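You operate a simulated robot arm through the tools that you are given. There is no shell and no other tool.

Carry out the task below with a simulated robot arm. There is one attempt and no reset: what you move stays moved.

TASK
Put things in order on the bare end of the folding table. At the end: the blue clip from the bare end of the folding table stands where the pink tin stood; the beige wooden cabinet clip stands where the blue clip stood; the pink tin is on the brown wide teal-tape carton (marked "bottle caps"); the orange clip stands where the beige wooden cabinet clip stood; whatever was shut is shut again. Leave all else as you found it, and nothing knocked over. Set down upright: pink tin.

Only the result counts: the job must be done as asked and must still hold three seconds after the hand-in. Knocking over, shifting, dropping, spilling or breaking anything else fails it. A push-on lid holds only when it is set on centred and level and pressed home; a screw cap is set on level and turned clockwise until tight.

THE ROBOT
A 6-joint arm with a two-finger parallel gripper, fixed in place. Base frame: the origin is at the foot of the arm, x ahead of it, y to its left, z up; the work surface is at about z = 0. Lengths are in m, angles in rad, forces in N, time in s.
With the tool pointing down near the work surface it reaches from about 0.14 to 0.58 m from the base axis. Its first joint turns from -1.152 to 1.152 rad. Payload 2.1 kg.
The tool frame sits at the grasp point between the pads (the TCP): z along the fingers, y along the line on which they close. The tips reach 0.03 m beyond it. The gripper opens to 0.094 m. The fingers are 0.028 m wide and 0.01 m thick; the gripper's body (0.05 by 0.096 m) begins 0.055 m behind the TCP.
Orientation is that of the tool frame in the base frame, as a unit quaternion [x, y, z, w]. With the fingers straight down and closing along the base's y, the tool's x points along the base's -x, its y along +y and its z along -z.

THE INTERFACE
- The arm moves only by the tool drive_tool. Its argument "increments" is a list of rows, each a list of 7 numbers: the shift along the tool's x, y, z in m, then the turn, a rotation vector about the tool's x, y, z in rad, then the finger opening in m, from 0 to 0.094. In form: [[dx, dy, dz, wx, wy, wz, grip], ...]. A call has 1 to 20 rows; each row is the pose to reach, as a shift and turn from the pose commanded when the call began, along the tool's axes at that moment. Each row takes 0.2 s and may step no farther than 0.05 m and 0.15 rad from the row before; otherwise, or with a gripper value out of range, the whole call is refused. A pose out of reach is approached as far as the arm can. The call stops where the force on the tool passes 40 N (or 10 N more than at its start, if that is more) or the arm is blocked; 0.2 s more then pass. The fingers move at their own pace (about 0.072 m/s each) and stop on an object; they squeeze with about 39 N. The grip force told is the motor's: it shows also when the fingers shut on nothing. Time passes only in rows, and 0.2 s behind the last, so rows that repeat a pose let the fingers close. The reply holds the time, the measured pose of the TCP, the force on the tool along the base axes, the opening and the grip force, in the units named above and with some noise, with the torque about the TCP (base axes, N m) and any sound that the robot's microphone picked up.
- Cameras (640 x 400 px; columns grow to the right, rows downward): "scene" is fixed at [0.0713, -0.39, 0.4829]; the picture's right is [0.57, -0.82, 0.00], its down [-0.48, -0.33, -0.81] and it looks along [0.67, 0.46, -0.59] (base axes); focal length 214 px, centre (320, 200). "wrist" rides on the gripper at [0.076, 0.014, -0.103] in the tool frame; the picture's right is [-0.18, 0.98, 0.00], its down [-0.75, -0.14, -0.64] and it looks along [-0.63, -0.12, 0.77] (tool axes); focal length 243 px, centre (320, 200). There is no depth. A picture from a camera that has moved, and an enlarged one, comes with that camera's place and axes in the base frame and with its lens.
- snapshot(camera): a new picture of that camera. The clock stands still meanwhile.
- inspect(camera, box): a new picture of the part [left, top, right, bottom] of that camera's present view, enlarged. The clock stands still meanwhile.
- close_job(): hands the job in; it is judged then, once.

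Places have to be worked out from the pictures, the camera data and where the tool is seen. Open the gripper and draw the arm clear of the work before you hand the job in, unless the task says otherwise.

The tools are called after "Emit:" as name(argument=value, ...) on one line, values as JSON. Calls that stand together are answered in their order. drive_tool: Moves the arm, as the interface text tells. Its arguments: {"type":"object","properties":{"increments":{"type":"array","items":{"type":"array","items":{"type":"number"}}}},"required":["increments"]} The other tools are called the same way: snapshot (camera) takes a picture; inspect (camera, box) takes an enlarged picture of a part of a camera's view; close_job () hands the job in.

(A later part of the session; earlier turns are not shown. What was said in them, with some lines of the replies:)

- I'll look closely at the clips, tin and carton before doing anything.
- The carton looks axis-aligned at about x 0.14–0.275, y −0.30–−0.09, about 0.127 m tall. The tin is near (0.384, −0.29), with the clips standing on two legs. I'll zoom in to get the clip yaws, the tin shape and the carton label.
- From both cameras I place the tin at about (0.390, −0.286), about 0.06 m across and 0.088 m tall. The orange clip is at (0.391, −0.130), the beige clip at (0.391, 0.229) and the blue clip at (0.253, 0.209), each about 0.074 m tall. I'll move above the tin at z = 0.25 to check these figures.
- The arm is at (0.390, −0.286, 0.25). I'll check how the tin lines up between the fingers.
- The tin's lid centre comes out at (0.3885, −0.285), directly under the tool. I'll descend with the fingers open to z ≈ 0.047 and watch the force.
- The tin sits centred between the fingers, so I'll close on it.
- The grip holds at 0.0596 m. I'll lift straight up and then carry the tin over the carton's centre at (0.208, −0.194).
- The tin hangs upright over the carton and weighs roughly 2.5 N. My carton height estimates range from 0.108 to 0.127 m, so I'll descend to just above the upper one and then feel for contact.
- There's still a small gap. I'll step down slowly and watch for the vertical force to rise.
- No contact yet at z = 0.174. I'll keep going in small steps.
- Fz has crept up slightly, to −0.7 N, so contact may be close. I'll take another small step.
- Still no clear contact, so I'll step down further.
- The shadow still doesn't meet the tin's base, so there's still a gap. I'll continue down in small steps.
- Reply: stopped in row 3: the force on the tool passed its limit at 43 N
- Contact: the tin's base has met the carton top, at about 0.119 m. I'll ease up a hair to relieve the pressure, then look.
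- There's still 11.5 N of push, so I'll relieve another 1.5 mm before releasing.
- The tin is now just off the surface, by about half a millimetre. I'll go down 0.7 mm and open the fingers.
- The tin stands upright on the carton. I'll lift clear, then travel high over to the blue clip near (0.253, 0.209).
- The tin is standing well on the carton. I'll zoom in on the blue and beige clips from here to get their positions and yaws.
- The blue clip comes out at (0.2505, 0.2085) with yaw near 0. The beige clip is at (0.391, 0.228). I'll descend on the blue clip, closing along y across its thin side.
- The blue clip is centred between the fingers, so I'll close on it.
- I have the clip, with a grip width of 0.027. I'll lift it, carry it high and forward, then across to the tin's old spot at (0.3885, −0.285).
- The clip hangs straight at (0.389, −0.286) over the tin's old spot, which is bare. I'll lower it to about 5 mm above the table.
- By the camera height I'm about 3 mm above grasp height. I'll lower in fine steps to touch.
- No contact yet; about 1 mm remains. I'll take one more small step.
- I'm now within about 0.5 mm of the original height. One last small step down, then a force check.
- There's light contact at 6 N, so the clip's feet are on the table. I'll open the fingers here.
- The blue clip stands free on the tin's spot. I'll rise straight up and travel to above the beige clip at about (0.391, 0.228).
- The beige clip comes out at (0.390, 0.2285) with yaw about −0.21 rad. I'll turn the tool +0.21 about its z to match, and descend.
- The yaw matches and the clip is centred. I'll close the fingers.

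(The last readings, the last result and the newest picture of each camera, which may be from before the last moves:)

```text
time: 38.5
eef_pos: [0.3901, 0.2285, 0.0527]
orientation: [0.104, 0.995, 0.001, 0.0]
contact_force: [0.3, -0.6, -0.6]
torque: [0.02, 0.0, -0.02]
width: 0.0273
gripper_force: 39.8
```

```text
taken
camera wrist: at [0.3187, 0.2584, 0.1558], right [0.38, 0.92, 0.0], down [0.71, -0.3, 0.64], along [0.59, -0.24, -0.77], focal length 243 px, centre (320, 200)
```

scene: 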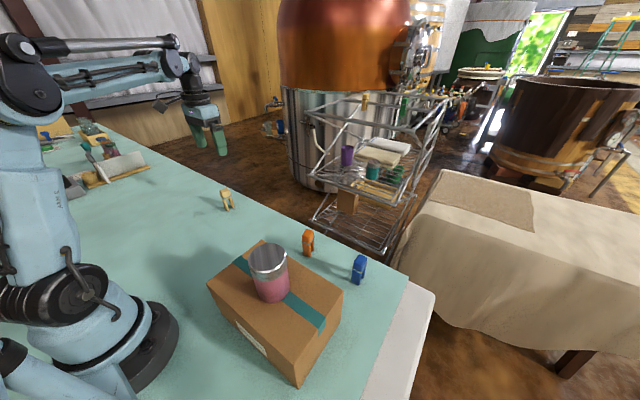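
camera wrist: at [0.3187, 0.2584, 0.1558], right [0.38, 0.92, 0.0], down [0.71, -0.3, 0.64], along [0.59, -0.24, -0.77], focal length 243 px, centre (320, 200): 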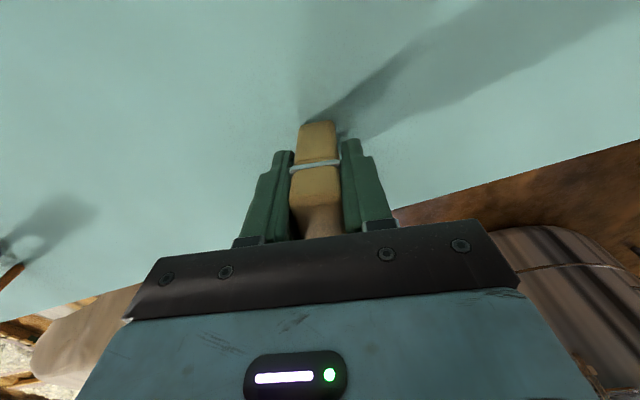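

I have it gripped at 0.0273. I'll lift it, turn back to yaw 0 and move to 0.12 m above the blue clip's old spot at (0.2505, 0.2088).

Emit:
drive_tool(increments=[[0, 0, -0.015, 0, 0, 0, 0.012], [0, 0, -0.055, 0, 0, 0, 0.012], [0, 0, -0.1, 0, 0, 0, 0.012], [0.02, -0.007, -0.12, 0, 0, -0.05, 0.012], [0.06, -0.022, -0.12, 0, 0, -0.1, 0.012], [0.1, -0.037, -0.12, 0, 0, -0.16, 0.012], [0.125, -0.046, -0.12, 0, 0, -0.21, 0.012], [0.1329, -0.0486, -0.12, 0, 0, -0.21, 0.012], [0.1329, -0.0486, -0.12, 0, 0, -0.21, 0.012], [0.1329, -0.0486, -0.12, 0, 0, -0.21, 0.012]])

Emit:
snapshot(camera="wrist")

Emit:
snapshot(camera="scene")

```text
time: 40.7
eef_pos: [0.2509, 0.2076, 0.1731]
orientation: [0.0, 1.0, 0.002, 0.001]
contact_force: [0.1, -0.1, -0.8]
torque: [0.0, 0.0, 0.02]
width: 0.0274
gripper_force: 39.4
```

```text
taken
camera wrist: at [0.1743, 0.2222, 0.2758], right [0.18, 0.98, 0.0], down [0.75, -0.14, 0.64], along [0.63, -0.11, -0.77], focal length 243 px, centre (320, 200)
```

wrist: 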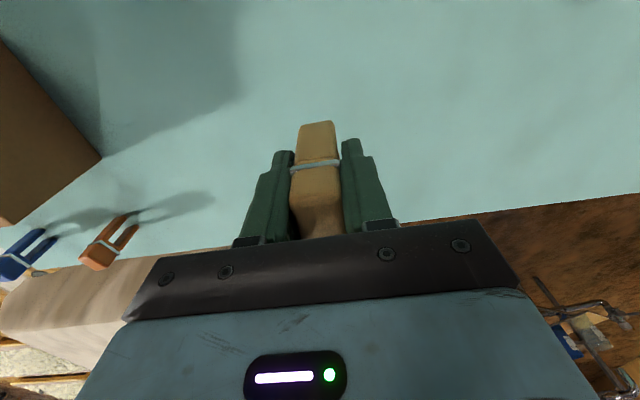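

```text
taken
```

scene: 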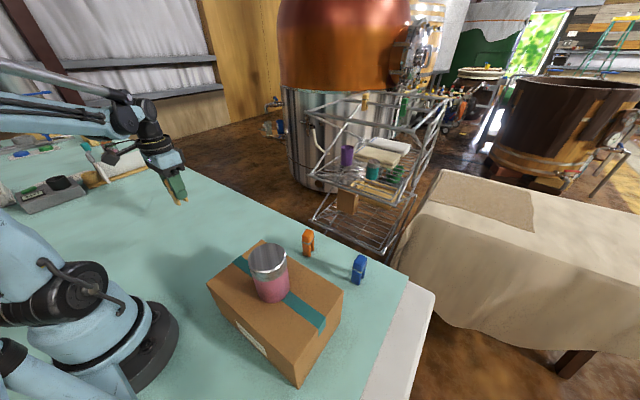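

The clip is at (0.2503, 0.2082) over the blue clip's old spot. I'll lower it to about 4 mm above contact.

Emit:
drive_tool(increments=[[0, 0, 0.04, 0, 0, 0, 0.012], [0, 0, 0.075, 0, 0, 0, 0.012], [0, 0, 0.1, 0, 0, 0, 0.012], [0, 0, 0.112, 0, 0, 0, 0.012], [0, 0, 0.117, 0, 0, 0, 0.012], [0, 0, 0.117, 0, 0, 0, 0.012]])

Emit:
inspect(camera="wrist", box=[240, 80, 400, 240])

```text
time: 42.1
eef_pos: [0.2499, 0.2084, 0.0551]
orientation: [0.001, 1.0, 0.002, 0.0]
contact_force: [-0.7, -0.1, 0.0]
torque: [0.02, -0.02, -0.01]
width: 0.0272
gripper_force: 38.8
```

```text
2.50 times, centred on (320, 160) of wrist
camera zoom: at [0.1733, 0.2223, 0.1581], right [0.18, 0.98, 0.0], down [0.75, -0.14, 0.64], along [0.63, -0.11, -0.77], focal length 606 px, centre (320, 300)
```

zoom: 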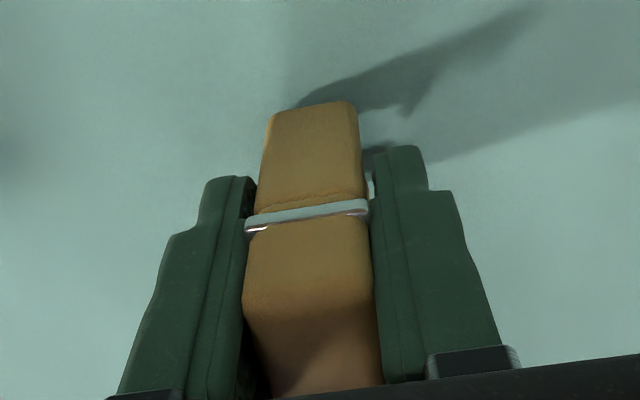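

About 2.5 mm to go; I'll lower in fine steps.

Emit:
drive_tool(increments=[[0, 0, 0.0008, 0, 0, 0, 0.012], [0, 0, 0.0016, 0, 0, 0, 0.012], [0, 0, 0.002, 0, 0, 0, 0.012], [0, 0, 0.002, 0, 0, 0, 0.012]])

```text
time: 43.1
eef_pos: [0.2502, 0.2084, 0.0541]
orientation: [0.0, 1.0, 0.002, 0.001]
contact_force: [-0.1, 0.0, -0.6]
torque: [-0.01, -0.04, 0.0]
width: 0.0272
gripper_force: 38.5
```

There's no contact yet, so I'll take a further 0.6 mm step and check.

Emit:
drive_tool(increments=[[0, 0, 0.0006, 0, 0, 0, 0.012], [0, 0, 0.0006, 0, 0, 0, 0.012]])

```text
time: 43.7
eef_pos: [0.2506, 0.2089, 0.0525]
orientation: [0.0, 1.0, 0.002, 0.001]
contact_force: [-0.8, 0.6, 6.7]
torque: [-0.02, 0.03, 0.0]
width: 0.027
gripper_force: 38.8
```

The feet touch the table at 6.7 N. I'll release gently.

Emit:
drive_tool(increments=[[0, 0, -0.0003, 0, 0, 0, 0.012], [0, 0, -0.0003, 0, 0, 0, 0.035], [0, 0, -0.0003, 0, 0, 0, 0.05], [0, 0, -0.0003, 0, 0, 0, 0.07], [0, 0, -0.0003, 0, 0, 0, 0.07]])

Emit:
snapshot(camera="wrist")

```text
time: 44.9
eef_pos: [0.2491, 0.2094, 0.0529]
orientation: [0.0, 1.0, 0.001, 0.001]
contact_force: [-0.4, 0.9, 0.1]
torque: [-0.03, 0.0, 0.01]
width: 0.0701
gripper_force: 0.0
```

```text
taken
camera wrist: at [0.1734, 0.2228, 0.1555], right [0.18, 0.98, 0.0], down [0.75, -0.14, 0.64], along [0.63, -0.12, -0.77], focal length 243 px, centre (320, 200)
```

wrist: 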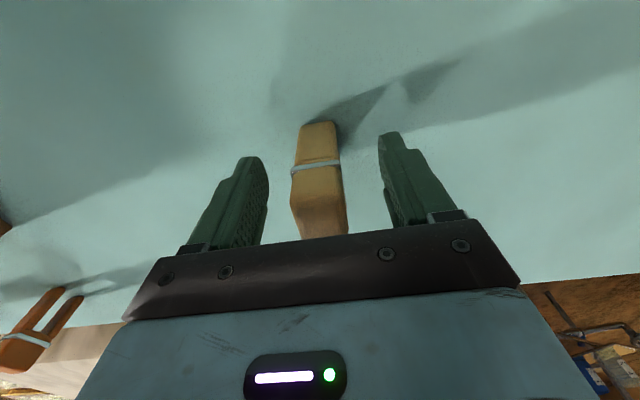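

The beige clip stands on the blue clip's old spot. I'll rise and go to above the orange clip near (0.388, −0.132).

Emit:
drive_tool(increments=[[0, 0, -0.02, 0, 0, 0, 0.07], [0, 0, -0.06, 0, 0, 0, 0.07], [0, 0, -0.105, 0, 0, 0, 0.08], [0, 0, -0.15, 0, 0, 0, 0.094], [0, 0, -0.195, 0, 0, 0, 0.094], [-0.0173, -0.0426, -0.195, 0, 0, 0, 0.094], [-0.0345, -0.0852, -0.195, 0, 0, 0, 0.094], [-0.0518, -0.1278, -0.195, 0, 0, 0, 0.094], [-0.069, -0.1705, -0.195, 0, 0, 0, 0.094], [-0.0863, -0.2131, -0.195, 0, 0, 0, 0.094], [-0.1035, -0.2557, -0.195, 0, 0, 0, 0.094], [-0.1208, -0.2983, -0.195, 0, 0, 0, 0.094], [-0.135, -0.333, -0.195, 0, 0, 0, 0.094], [-0.138, -0.341, -0.195, 0, 0, 0, 0.094], [-0.138, -0.341, -0.195, 0, 0, 0, 0.094]])

Emit:
inspect(camera="wrist", box=[260, 20, 380, 140])

Emit:
snapshot(camera="wrist")

Emit:
snapshot(camera="scene")

```text
time: 48.1
eef_pos: [0.3871, -0.1342, 0.246]
orientation: [0.0, 1.0, 0.002, 0.001]
contact_force: [-0.4, 0.2, -0.5]
torque: [-0.01, 0.01, 0.01]
width: 0.0938
gripper_force: 0.1
```

```text
3.33 times, centred on (320, 80) of wrist
camera zoom: at [0.3108, -0.1201, 0.349], right [0.18, 0.98, 0.0], down [0.75, -0.14, 0.64], along [0.63, -0.11, -0.77], focal length 809 px, centre (320, 600)
```

zoom: 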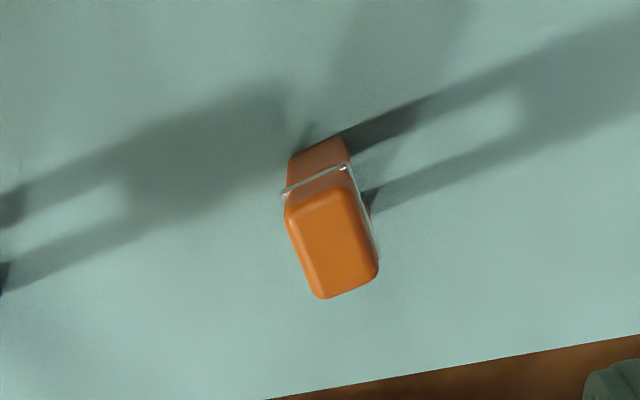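

```text
taken
camera wrist: at [0.3108, -0.1201, 0.349], right [0.18, 0.98, 0.0], down [0.75, -0.14, 0.64], along [0.63, -0.11, -0.77], focal length 243 px, centre (320, 200)
```

wrist: 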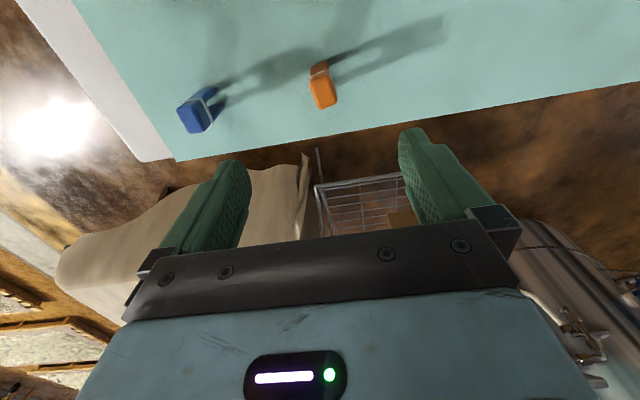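

```text
taken
```

scene: 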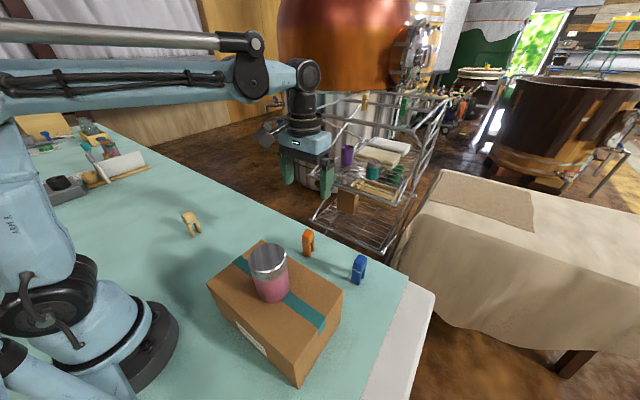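

The orange clip comes out at (0.389, −0.130) with yaw about +0.185 rad. I'll turn the tool −0.185 about its z and descend on it.

Emit:
drive_tool(increments=[[-0.0022, 0.0038, 0.03, 0, 0, -0.1, 0.094], [-0.0022, 0.0038, 0.06, 0, 0, -0.185, 0.094], [-0.0022, 0.0038, 0.1, 0, 0, -0.185, 0.094], [-0.0022, 0.0038, 0.135, 0, 0, -0.185, 0.094], [-0.0022, 0.0038, 0.165, 0, 0, -0.185, 0.08], [-0.0022, 0.0038, 0.183, 0, 0, -0.185, 0.07], [-0.0022, 0.0038, 0.193, 0, 0, -0.185, 0.06], [-0.0022, 0.0038, 0.193, 0, 0, -0.185, 0.06]])

Emit:
snapshot(camera="wrist")

Emit:
snapshot(camera="scene")

```text
time: 49.9
eef_pos: [0.3917, -0.1264, 0.053]
orientation: [-0.092, 0.996, 0.001, 0.0]
contact_force: [0.0, -0.9, -0.1]
torque: [0.0, 0.03, 0.03]
width: 0.0599
gripper_force: 0.0
```

```text
taken
camera wrist: at [0.3134, -0.1276, 0.1561], right [0.0, 1.0, 0.0], down [0.77, 0.0, 0.64], along [0.64, 0.0, -0.77], focal length 243 px, centre (320, 200)
```

wrist: 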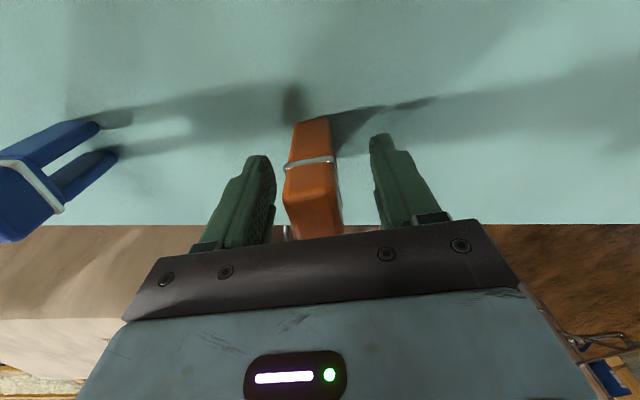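

```text
taken
```

scene: 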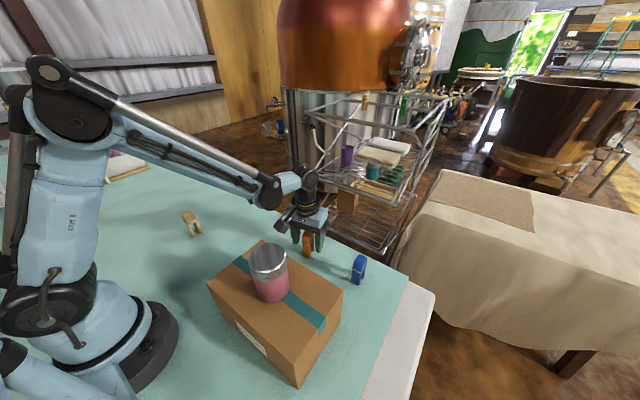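

The clip sits about 2.5 mm toward −y of the finger centre, so I'll correct that before closing.

Emit:
drive_tool(increments=[[0.0012, -0.0026, 0, 0, 0, 0, 0.06], [0.0012, -0.0026, 0, 0, 0, 0, 0.06]])

Emit:
snapshot(camera="wrist")

```text
time: 50.5
eef_pos: [0.3912, -0.1308, 0.0543]
orientation: [-0.093, 0.996, 0.002, 0.0]
contact_force: [0.1, 1.1, -0.6]
torque: [-0.01, 0.02, -0.02]
width: 0.0598
gripper_force: 0.1
```

```text
taken
camera wrist: at [0.3124, -0.1306, 0.1568], right [0.0, 1.0, 0.0], down [0.77, 0.0, 0.64], along [0.64, 0.0, -0.77], focal length 243 px, centre (320, 200)
```

wrist: 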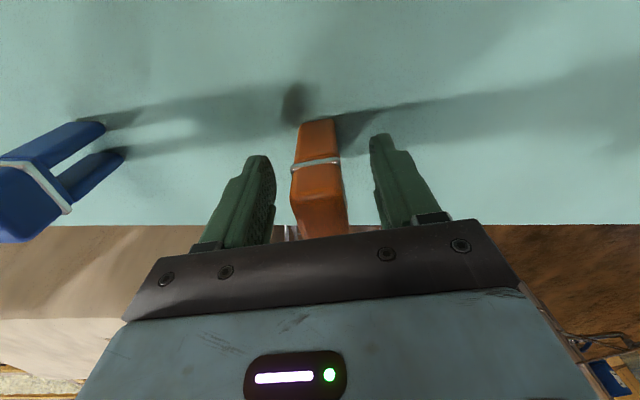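

The clip is centred now, so I'll close on it.

Emit:
drive_tool(increments=[[0, 0, 0, 0, 0, 0, 0.04], [0, 0, 0, 0, 0, 0, 0.02], [0, 0, 0, 0, 0, 0, 0.012], [0, 0, 0, 0, 0, 0, 0.012], [0, 0, 0, 0, 0, 0, 0.012]])

Emit:
snapshot(camera="wrist")

```text
time: 51.7
eef_pos: [0.3899, -0.1305, 0.0527]
orientation: [-0.093, 0.996, 0.001, 0.001]
contact_force: [-0.3, 0.5, 0.0]
torque: [0.0, 0.03, 0.0]
width: 0.0267
gripper_force: 39.6
```

```text
taken
camera wrist: at [0.3124, -0.1305, 0.1568], right [0.0, 1.0, 0.0], down [0.77, 0.0, 0.64], along [0.64, 0.0, -0.77], focal length 243 px, centre (320, 200)
```

wrist: 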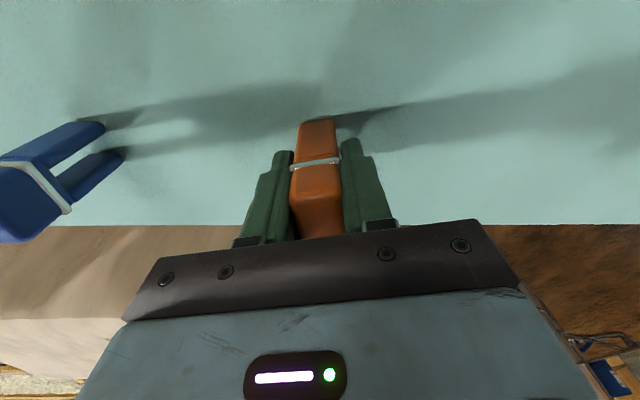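

I have the orange clip, gripped at 0.0267. I'll lift it 0.13 m and carry it to the beige clip's old spot at (0.390, 0.2287), turning to the beige clip's yaw on the way.

Emit:
drive_tool(increments=[[0, 0, -0.015, 0, 0, 0, 0.012], [0, 0, -0.055, 0, 0, 0, 0.012], [0, 0, -0.1, 0, 0, 0, 0.012], [0, 0, -0.13, 0, 0, 0, 0.012], [-0.0074, 0.0392, -0.13, 0, 0, 0.044, 0.012], [-0.0148, 0.0784, -0.13, 0, 0, 0.088, 0.012], [-0.0221, 0.1177, -0.13, 0, 0, 0.132, 0.012], [-0.0295, 0.1569, -0.13, 0, 0, 0.176, 0.012], [-0.0369, 0.1961, -0.13, 0, 0, 0.22, 0.012], [-0.0443, 0.2353, -0.13, 0, 0, 0.263, 0.012], [-0.0516, 0.2746, -0.13, 0, 0, 0.307, 0.012], [-0.059, 0.3138, -0.13, 0, 0, 0.351, 0.012], [-0.064, 0.34, -0.13, 0, 0, 0.38, 0.012], [-0.0664, 0.353, -0.13, 0, 0, 0.395, 0.012], [-0.0664, 0.353, -0.13, 0, 0, 0.395, 0.012], [-0.0664, 0.353, -0.13, 0, 0, 0.395, 0.012]])

Emit:
snapshot(camera="wrist")

Emit:
snapshot(camera="scene")

```text
time: 55.1
eef_pos: [0.3901, 0.228, 0.1846]
orientation: [0.105, 0.995, 0.002, 0.001]
contact_force: [0.2, 0.3, 0.5]
torque: [-0.02, -0.02, -0.03]
width: 0.0272
gripper_force: 39.0
```

```text
taken
camera wrist: at [0.3181, 0.2583, 0.2879], right [0.38, 0.92, 0.0], down [0.71, -0.3, 0.64], along [0.59, -0.24, -0.77], focal length 243 px, centre (320, 200)
```

wrist: 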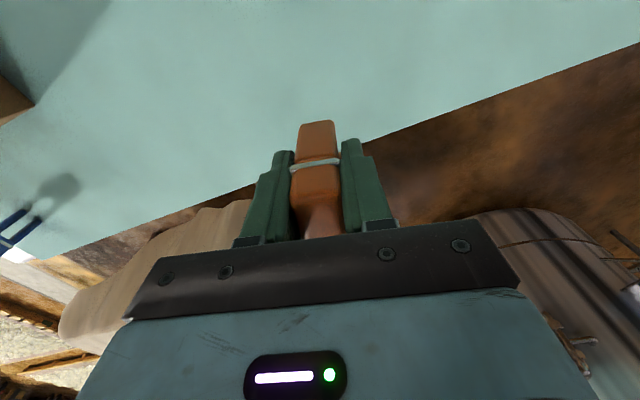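

```text
taken
```

scene: 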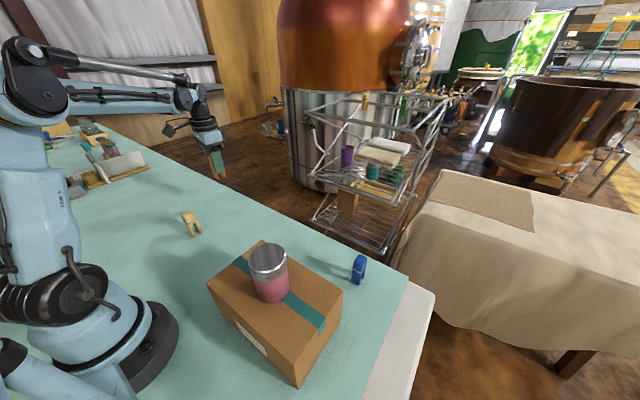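

The pose matches the one where I gripped the beige clip. I'll lower it to about 3 mm above contact.

Emit:
drive_tool(increments=[[0, 0, 0.04, 0, 0, 0, 0.012], [0, 0, 0.08, 0, 0, 0, 0.012], [0, 0, 0.11, 0, 0, 0, 0.012], [0, 0, 0.123, 0, 0, 0, 0.012], [0, 0, 0.1275, 0, 0, 0, 0.012], [0, 0, 0.1275, 0, 0, 0, 0.012]])

Emit:
inspect(camera="wrist", box=[240, 80, 400, 240])

```text
time: 56.5
eef_pos: [0.3897, 0.229, 0.0575]
orientation: [0.105, 0.994, 0.002, 0.0]
contact_force: [0.0, 0.3, 0.3]
torque: [0.02, -0.01, 0.02]
width: 0.0271
gripper_force: 39.0
```

```text
2.50 times, centred on (320, 160) of wrist
camera zoom: at [0.3181, 0.2581, 0.1606], right [0.38, 0.92, 0.0], down [0.71, -0.3, 0.64], along [0.59, -0.24, -0.77], focal length 606 px, centre (320, 300)
```

zoom: 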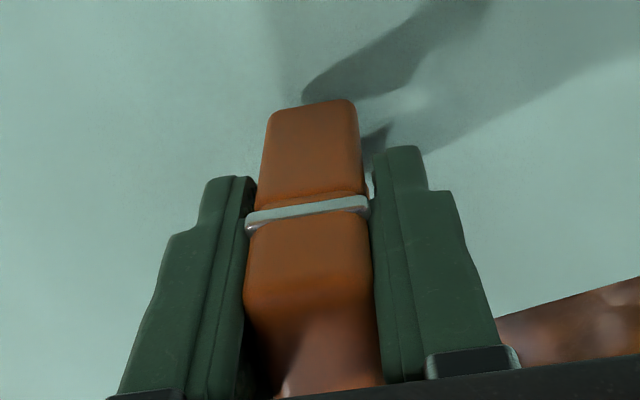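

About 3.8 mm remains. I'll take fine steps down, then read the force.

Emit:
drive_tool(increments=[[0, 0, 0.001, 0, 0, 0, 0.012], [0, 0, 0.002, 0, 0, 0, 0.012], [0, 0, 0.003, 0, 0, 0, 0.012], [0, 0, 0.003, 0, 0, 0, 0.012]])

```text
time: 57.5
eef_pos: [0.3899, 0.2265, 0.056]
orientation: [0.104, 0.995, 0.002, 0.0]
contact_force: [-0.2, 0.1, 1.3]
torque: [0.02, 0.03, -0.01]
width: 0.027
gripper_force: 39.1
```

Almost there. I'll take another 0.6 mm step.

Emit:
drive_tool(increments=[[0, 0, 0.0006, 0, 0, 0, 0.012], [0, 0, 0.0006, 0, 0, 0, 0.012]])

```text
time: 58.1
eef_pos: [0.3895, 0.2281, 0.0541]
orientation: [0.105, 0.994, 0.002, 0.001]
contact_force: [0.6, -0.1, 0.9]
torque: [0.01, 0.0, 0.0]
width: 0.027
gripper_force: 39.3
```

The force is still near zero, so I'll take one more 0.6 mm step.

Emit:
drive_tool(increments=[[0, 0, 0.0006, 0, 0, 0, 0.012], [0, 0, 0.0006, 0, 0, 0, 0.012]])

```text
time: 58.7
eef_pos: [0.3895, 0.2286, 0.0544]
orientation: [0.105, 0.995, 0.002, 0.0]
contact_force: [0.1, -1.6, 3.7]
torque: [-0.09, -0.05, 0.01]
width: 0.0271
gripper_force: 38.8
```

Contact is light at 3.7 N with the feet on the table. I'll release gently.

Emit:
drive_tool(increments=[[0, 0, 0, 0, 0, 0, 0.012], [0, 0, 0, 0, 0, 0, 0.035], [0, 0, 0, 0, 0, 0, 0.05], [0, 0, 0, 0, 0, 0, 0.07], [0, 0, 0, 0, 0, 0, 0.07]])

Emit:
snapshot(camera="wrist")

```text
time: 59.9
eef_pos: [0.3886, 0.229, 0.0524]
orientation: [0.104, 0.995, 0.002, 0.0]
contact_force: [0.6, 0.3, -0.4]
torque: [0.02, -0.01, 0.01]
width: 0.0702
gripper_force: 0.0
```

```text
taken
camera wrist: at [0.3174, 0.2581, 0.1568], right [0.38, 0.92, 0.0], down [0.71, -0.3, 0.64], along [0.59, -0.24, -0.77], focal length 243 px, centre (320, 200)
```

wrist: 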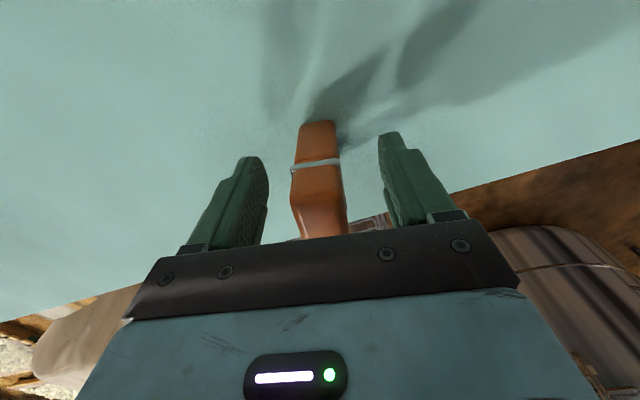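

The orange clip stands free. I'll rise straight up and draw the arm back to its starting area.

Emit:
drive_tool(increments=[[0, 0, -0.02, 0, 0, 0, 0.07], [0, 0, -0.06, 0, 0, 0, 0.07], [0, 0, -0.105, 0, 0, 0, 0.08], [0, 0, -0.15, 0, 0, 0, 0.094], [0, 0, -0.195, 0, 0, 0, 0.094], [0, 0, -0.24, 0, 0, 0, 0.094], [0.001, -0.03, -0.27, 0, 0, -0.03, 0.094], [0.002, -0.07, -0.29, 0, 0, -0.06, 0.094], [0.003, -0.115, -0.3, 0, 0, -0.1, 0.094], [0.004, -0.16, -0.3, 0, 0, -0.14, 0.094], [0.005, -0.205, -0.3, 0, 0, -0.18, 0.094], [0.006, -0.24, -0.3, 0, 0, -0.21, 0.094], [0.0067, -0.257, -0.3, 0, 0, -0.21, 0.094], [0.0067, -0.257, -0.3, 0, 0, -0.21, 0.094]])

Emit:
snapshot(camera="scene")

Emit:
snapshot(camera="wrist")

Emit:
inspect(camera="scene", box=[160, 170, 260, 250])

Emit:
inspect(camera="scene", box=[190, 210, 400, 390])

```text
time: 62.9
eef_pos: [0.3295, -0.0223, 0.3524]
orientation: [-0.001, 1.0, 0.002, 0.001]
contact_force: [0.0, 0.8, 0.1]
torque: [-0.01, 0.04, -0.04]
width: 0.094
gripper_force: 0.2
```

```text
taken
```

scene: 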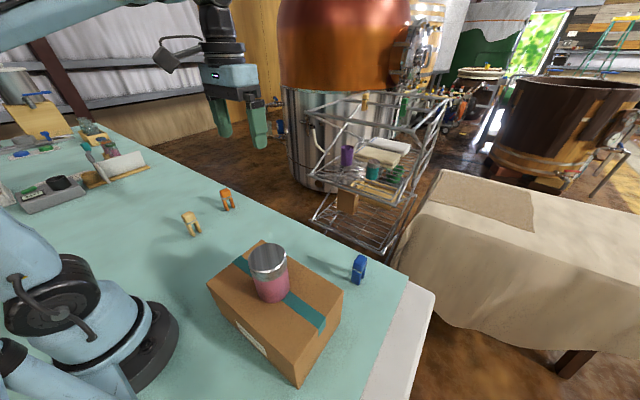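

```text
taken
camera wrist: at [0.2525, -0.0083, 0.4555], right [0.18, 0.98, 0.0], down [0.75, -0.14, 0.64], along [0.63, -0.11, -0.77], focal length 243 px, centre (320, 200)
```

wrist: 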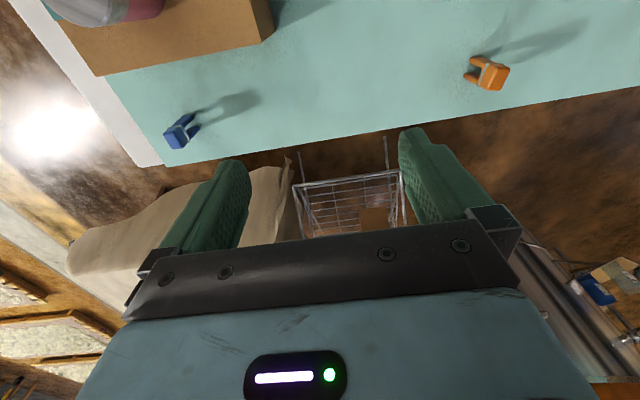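

```text
5.00 times, centred on (210, 210) of scene
camera zoom: at [0.0712, -0.39, 0.4829], right [0.57, -0.82, 0.0], down [-0.48, -0.33, -0.81], along [0.67, 0.46, -0.59], focal length 1072 px, centre (870, 150)
```

zoom: 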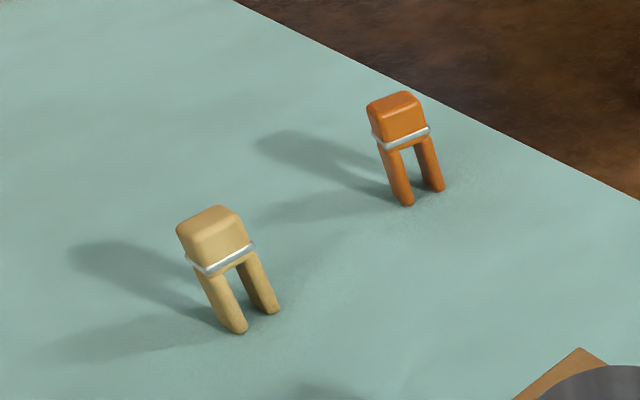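

```text
2.22 times, centred on (295, 300) of scene
camera zoom: at [0.0712, -0.39, 0.4829], right [0.57, -0.82, 0.0], down [-0.48, -0.33, -0.81], along [0.67, 0.46, -0.59], focal length 477 px, centre (376, -22)
```

zoom: 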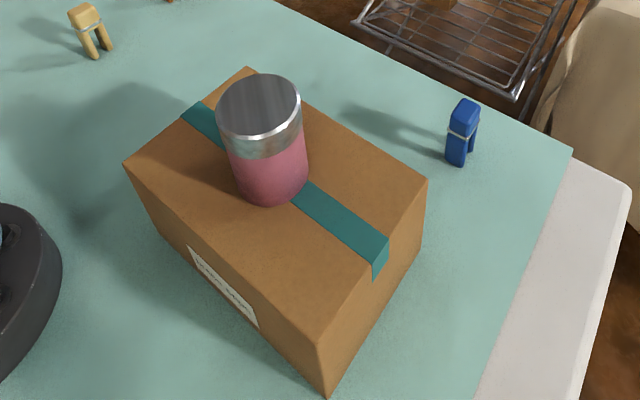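

The views match the originals closely: orange is on the beige clip's spot, beige on the blue clip's, and blue on the tin's. The tin stands upright on the carton, which hasn't moved. Nothing was opened, and the arm is clear with the gripper open, so I'm handing in the job.

Emit:
close_job()

```text
The job is handed in.
```

The rearrangement is done and handed in; I haven't seen the judge's result. In the final pictures:

- **Pink tin:** it stands upright near the middle of the "bottle caps" carton. The carton has not moved.
- **Blue clip:** it stands where the tin was, within about 2 mm by my estimate.
- **Beige clip:** it stands where the blue clip was and matches the original view closely.
- **Orange clip:** it stands where the beige clip was, turned to the same angle.

Setting the tin down met the carton harder than intended: contact peaked at 43 N and stopped that move. I eased off before releasing, and the carton shows no shift or damage.

I opened nothing, so there was nothing to shut again. Nothing else looked moved or knocked over. The arm is back near its starting pose with the gripper open.
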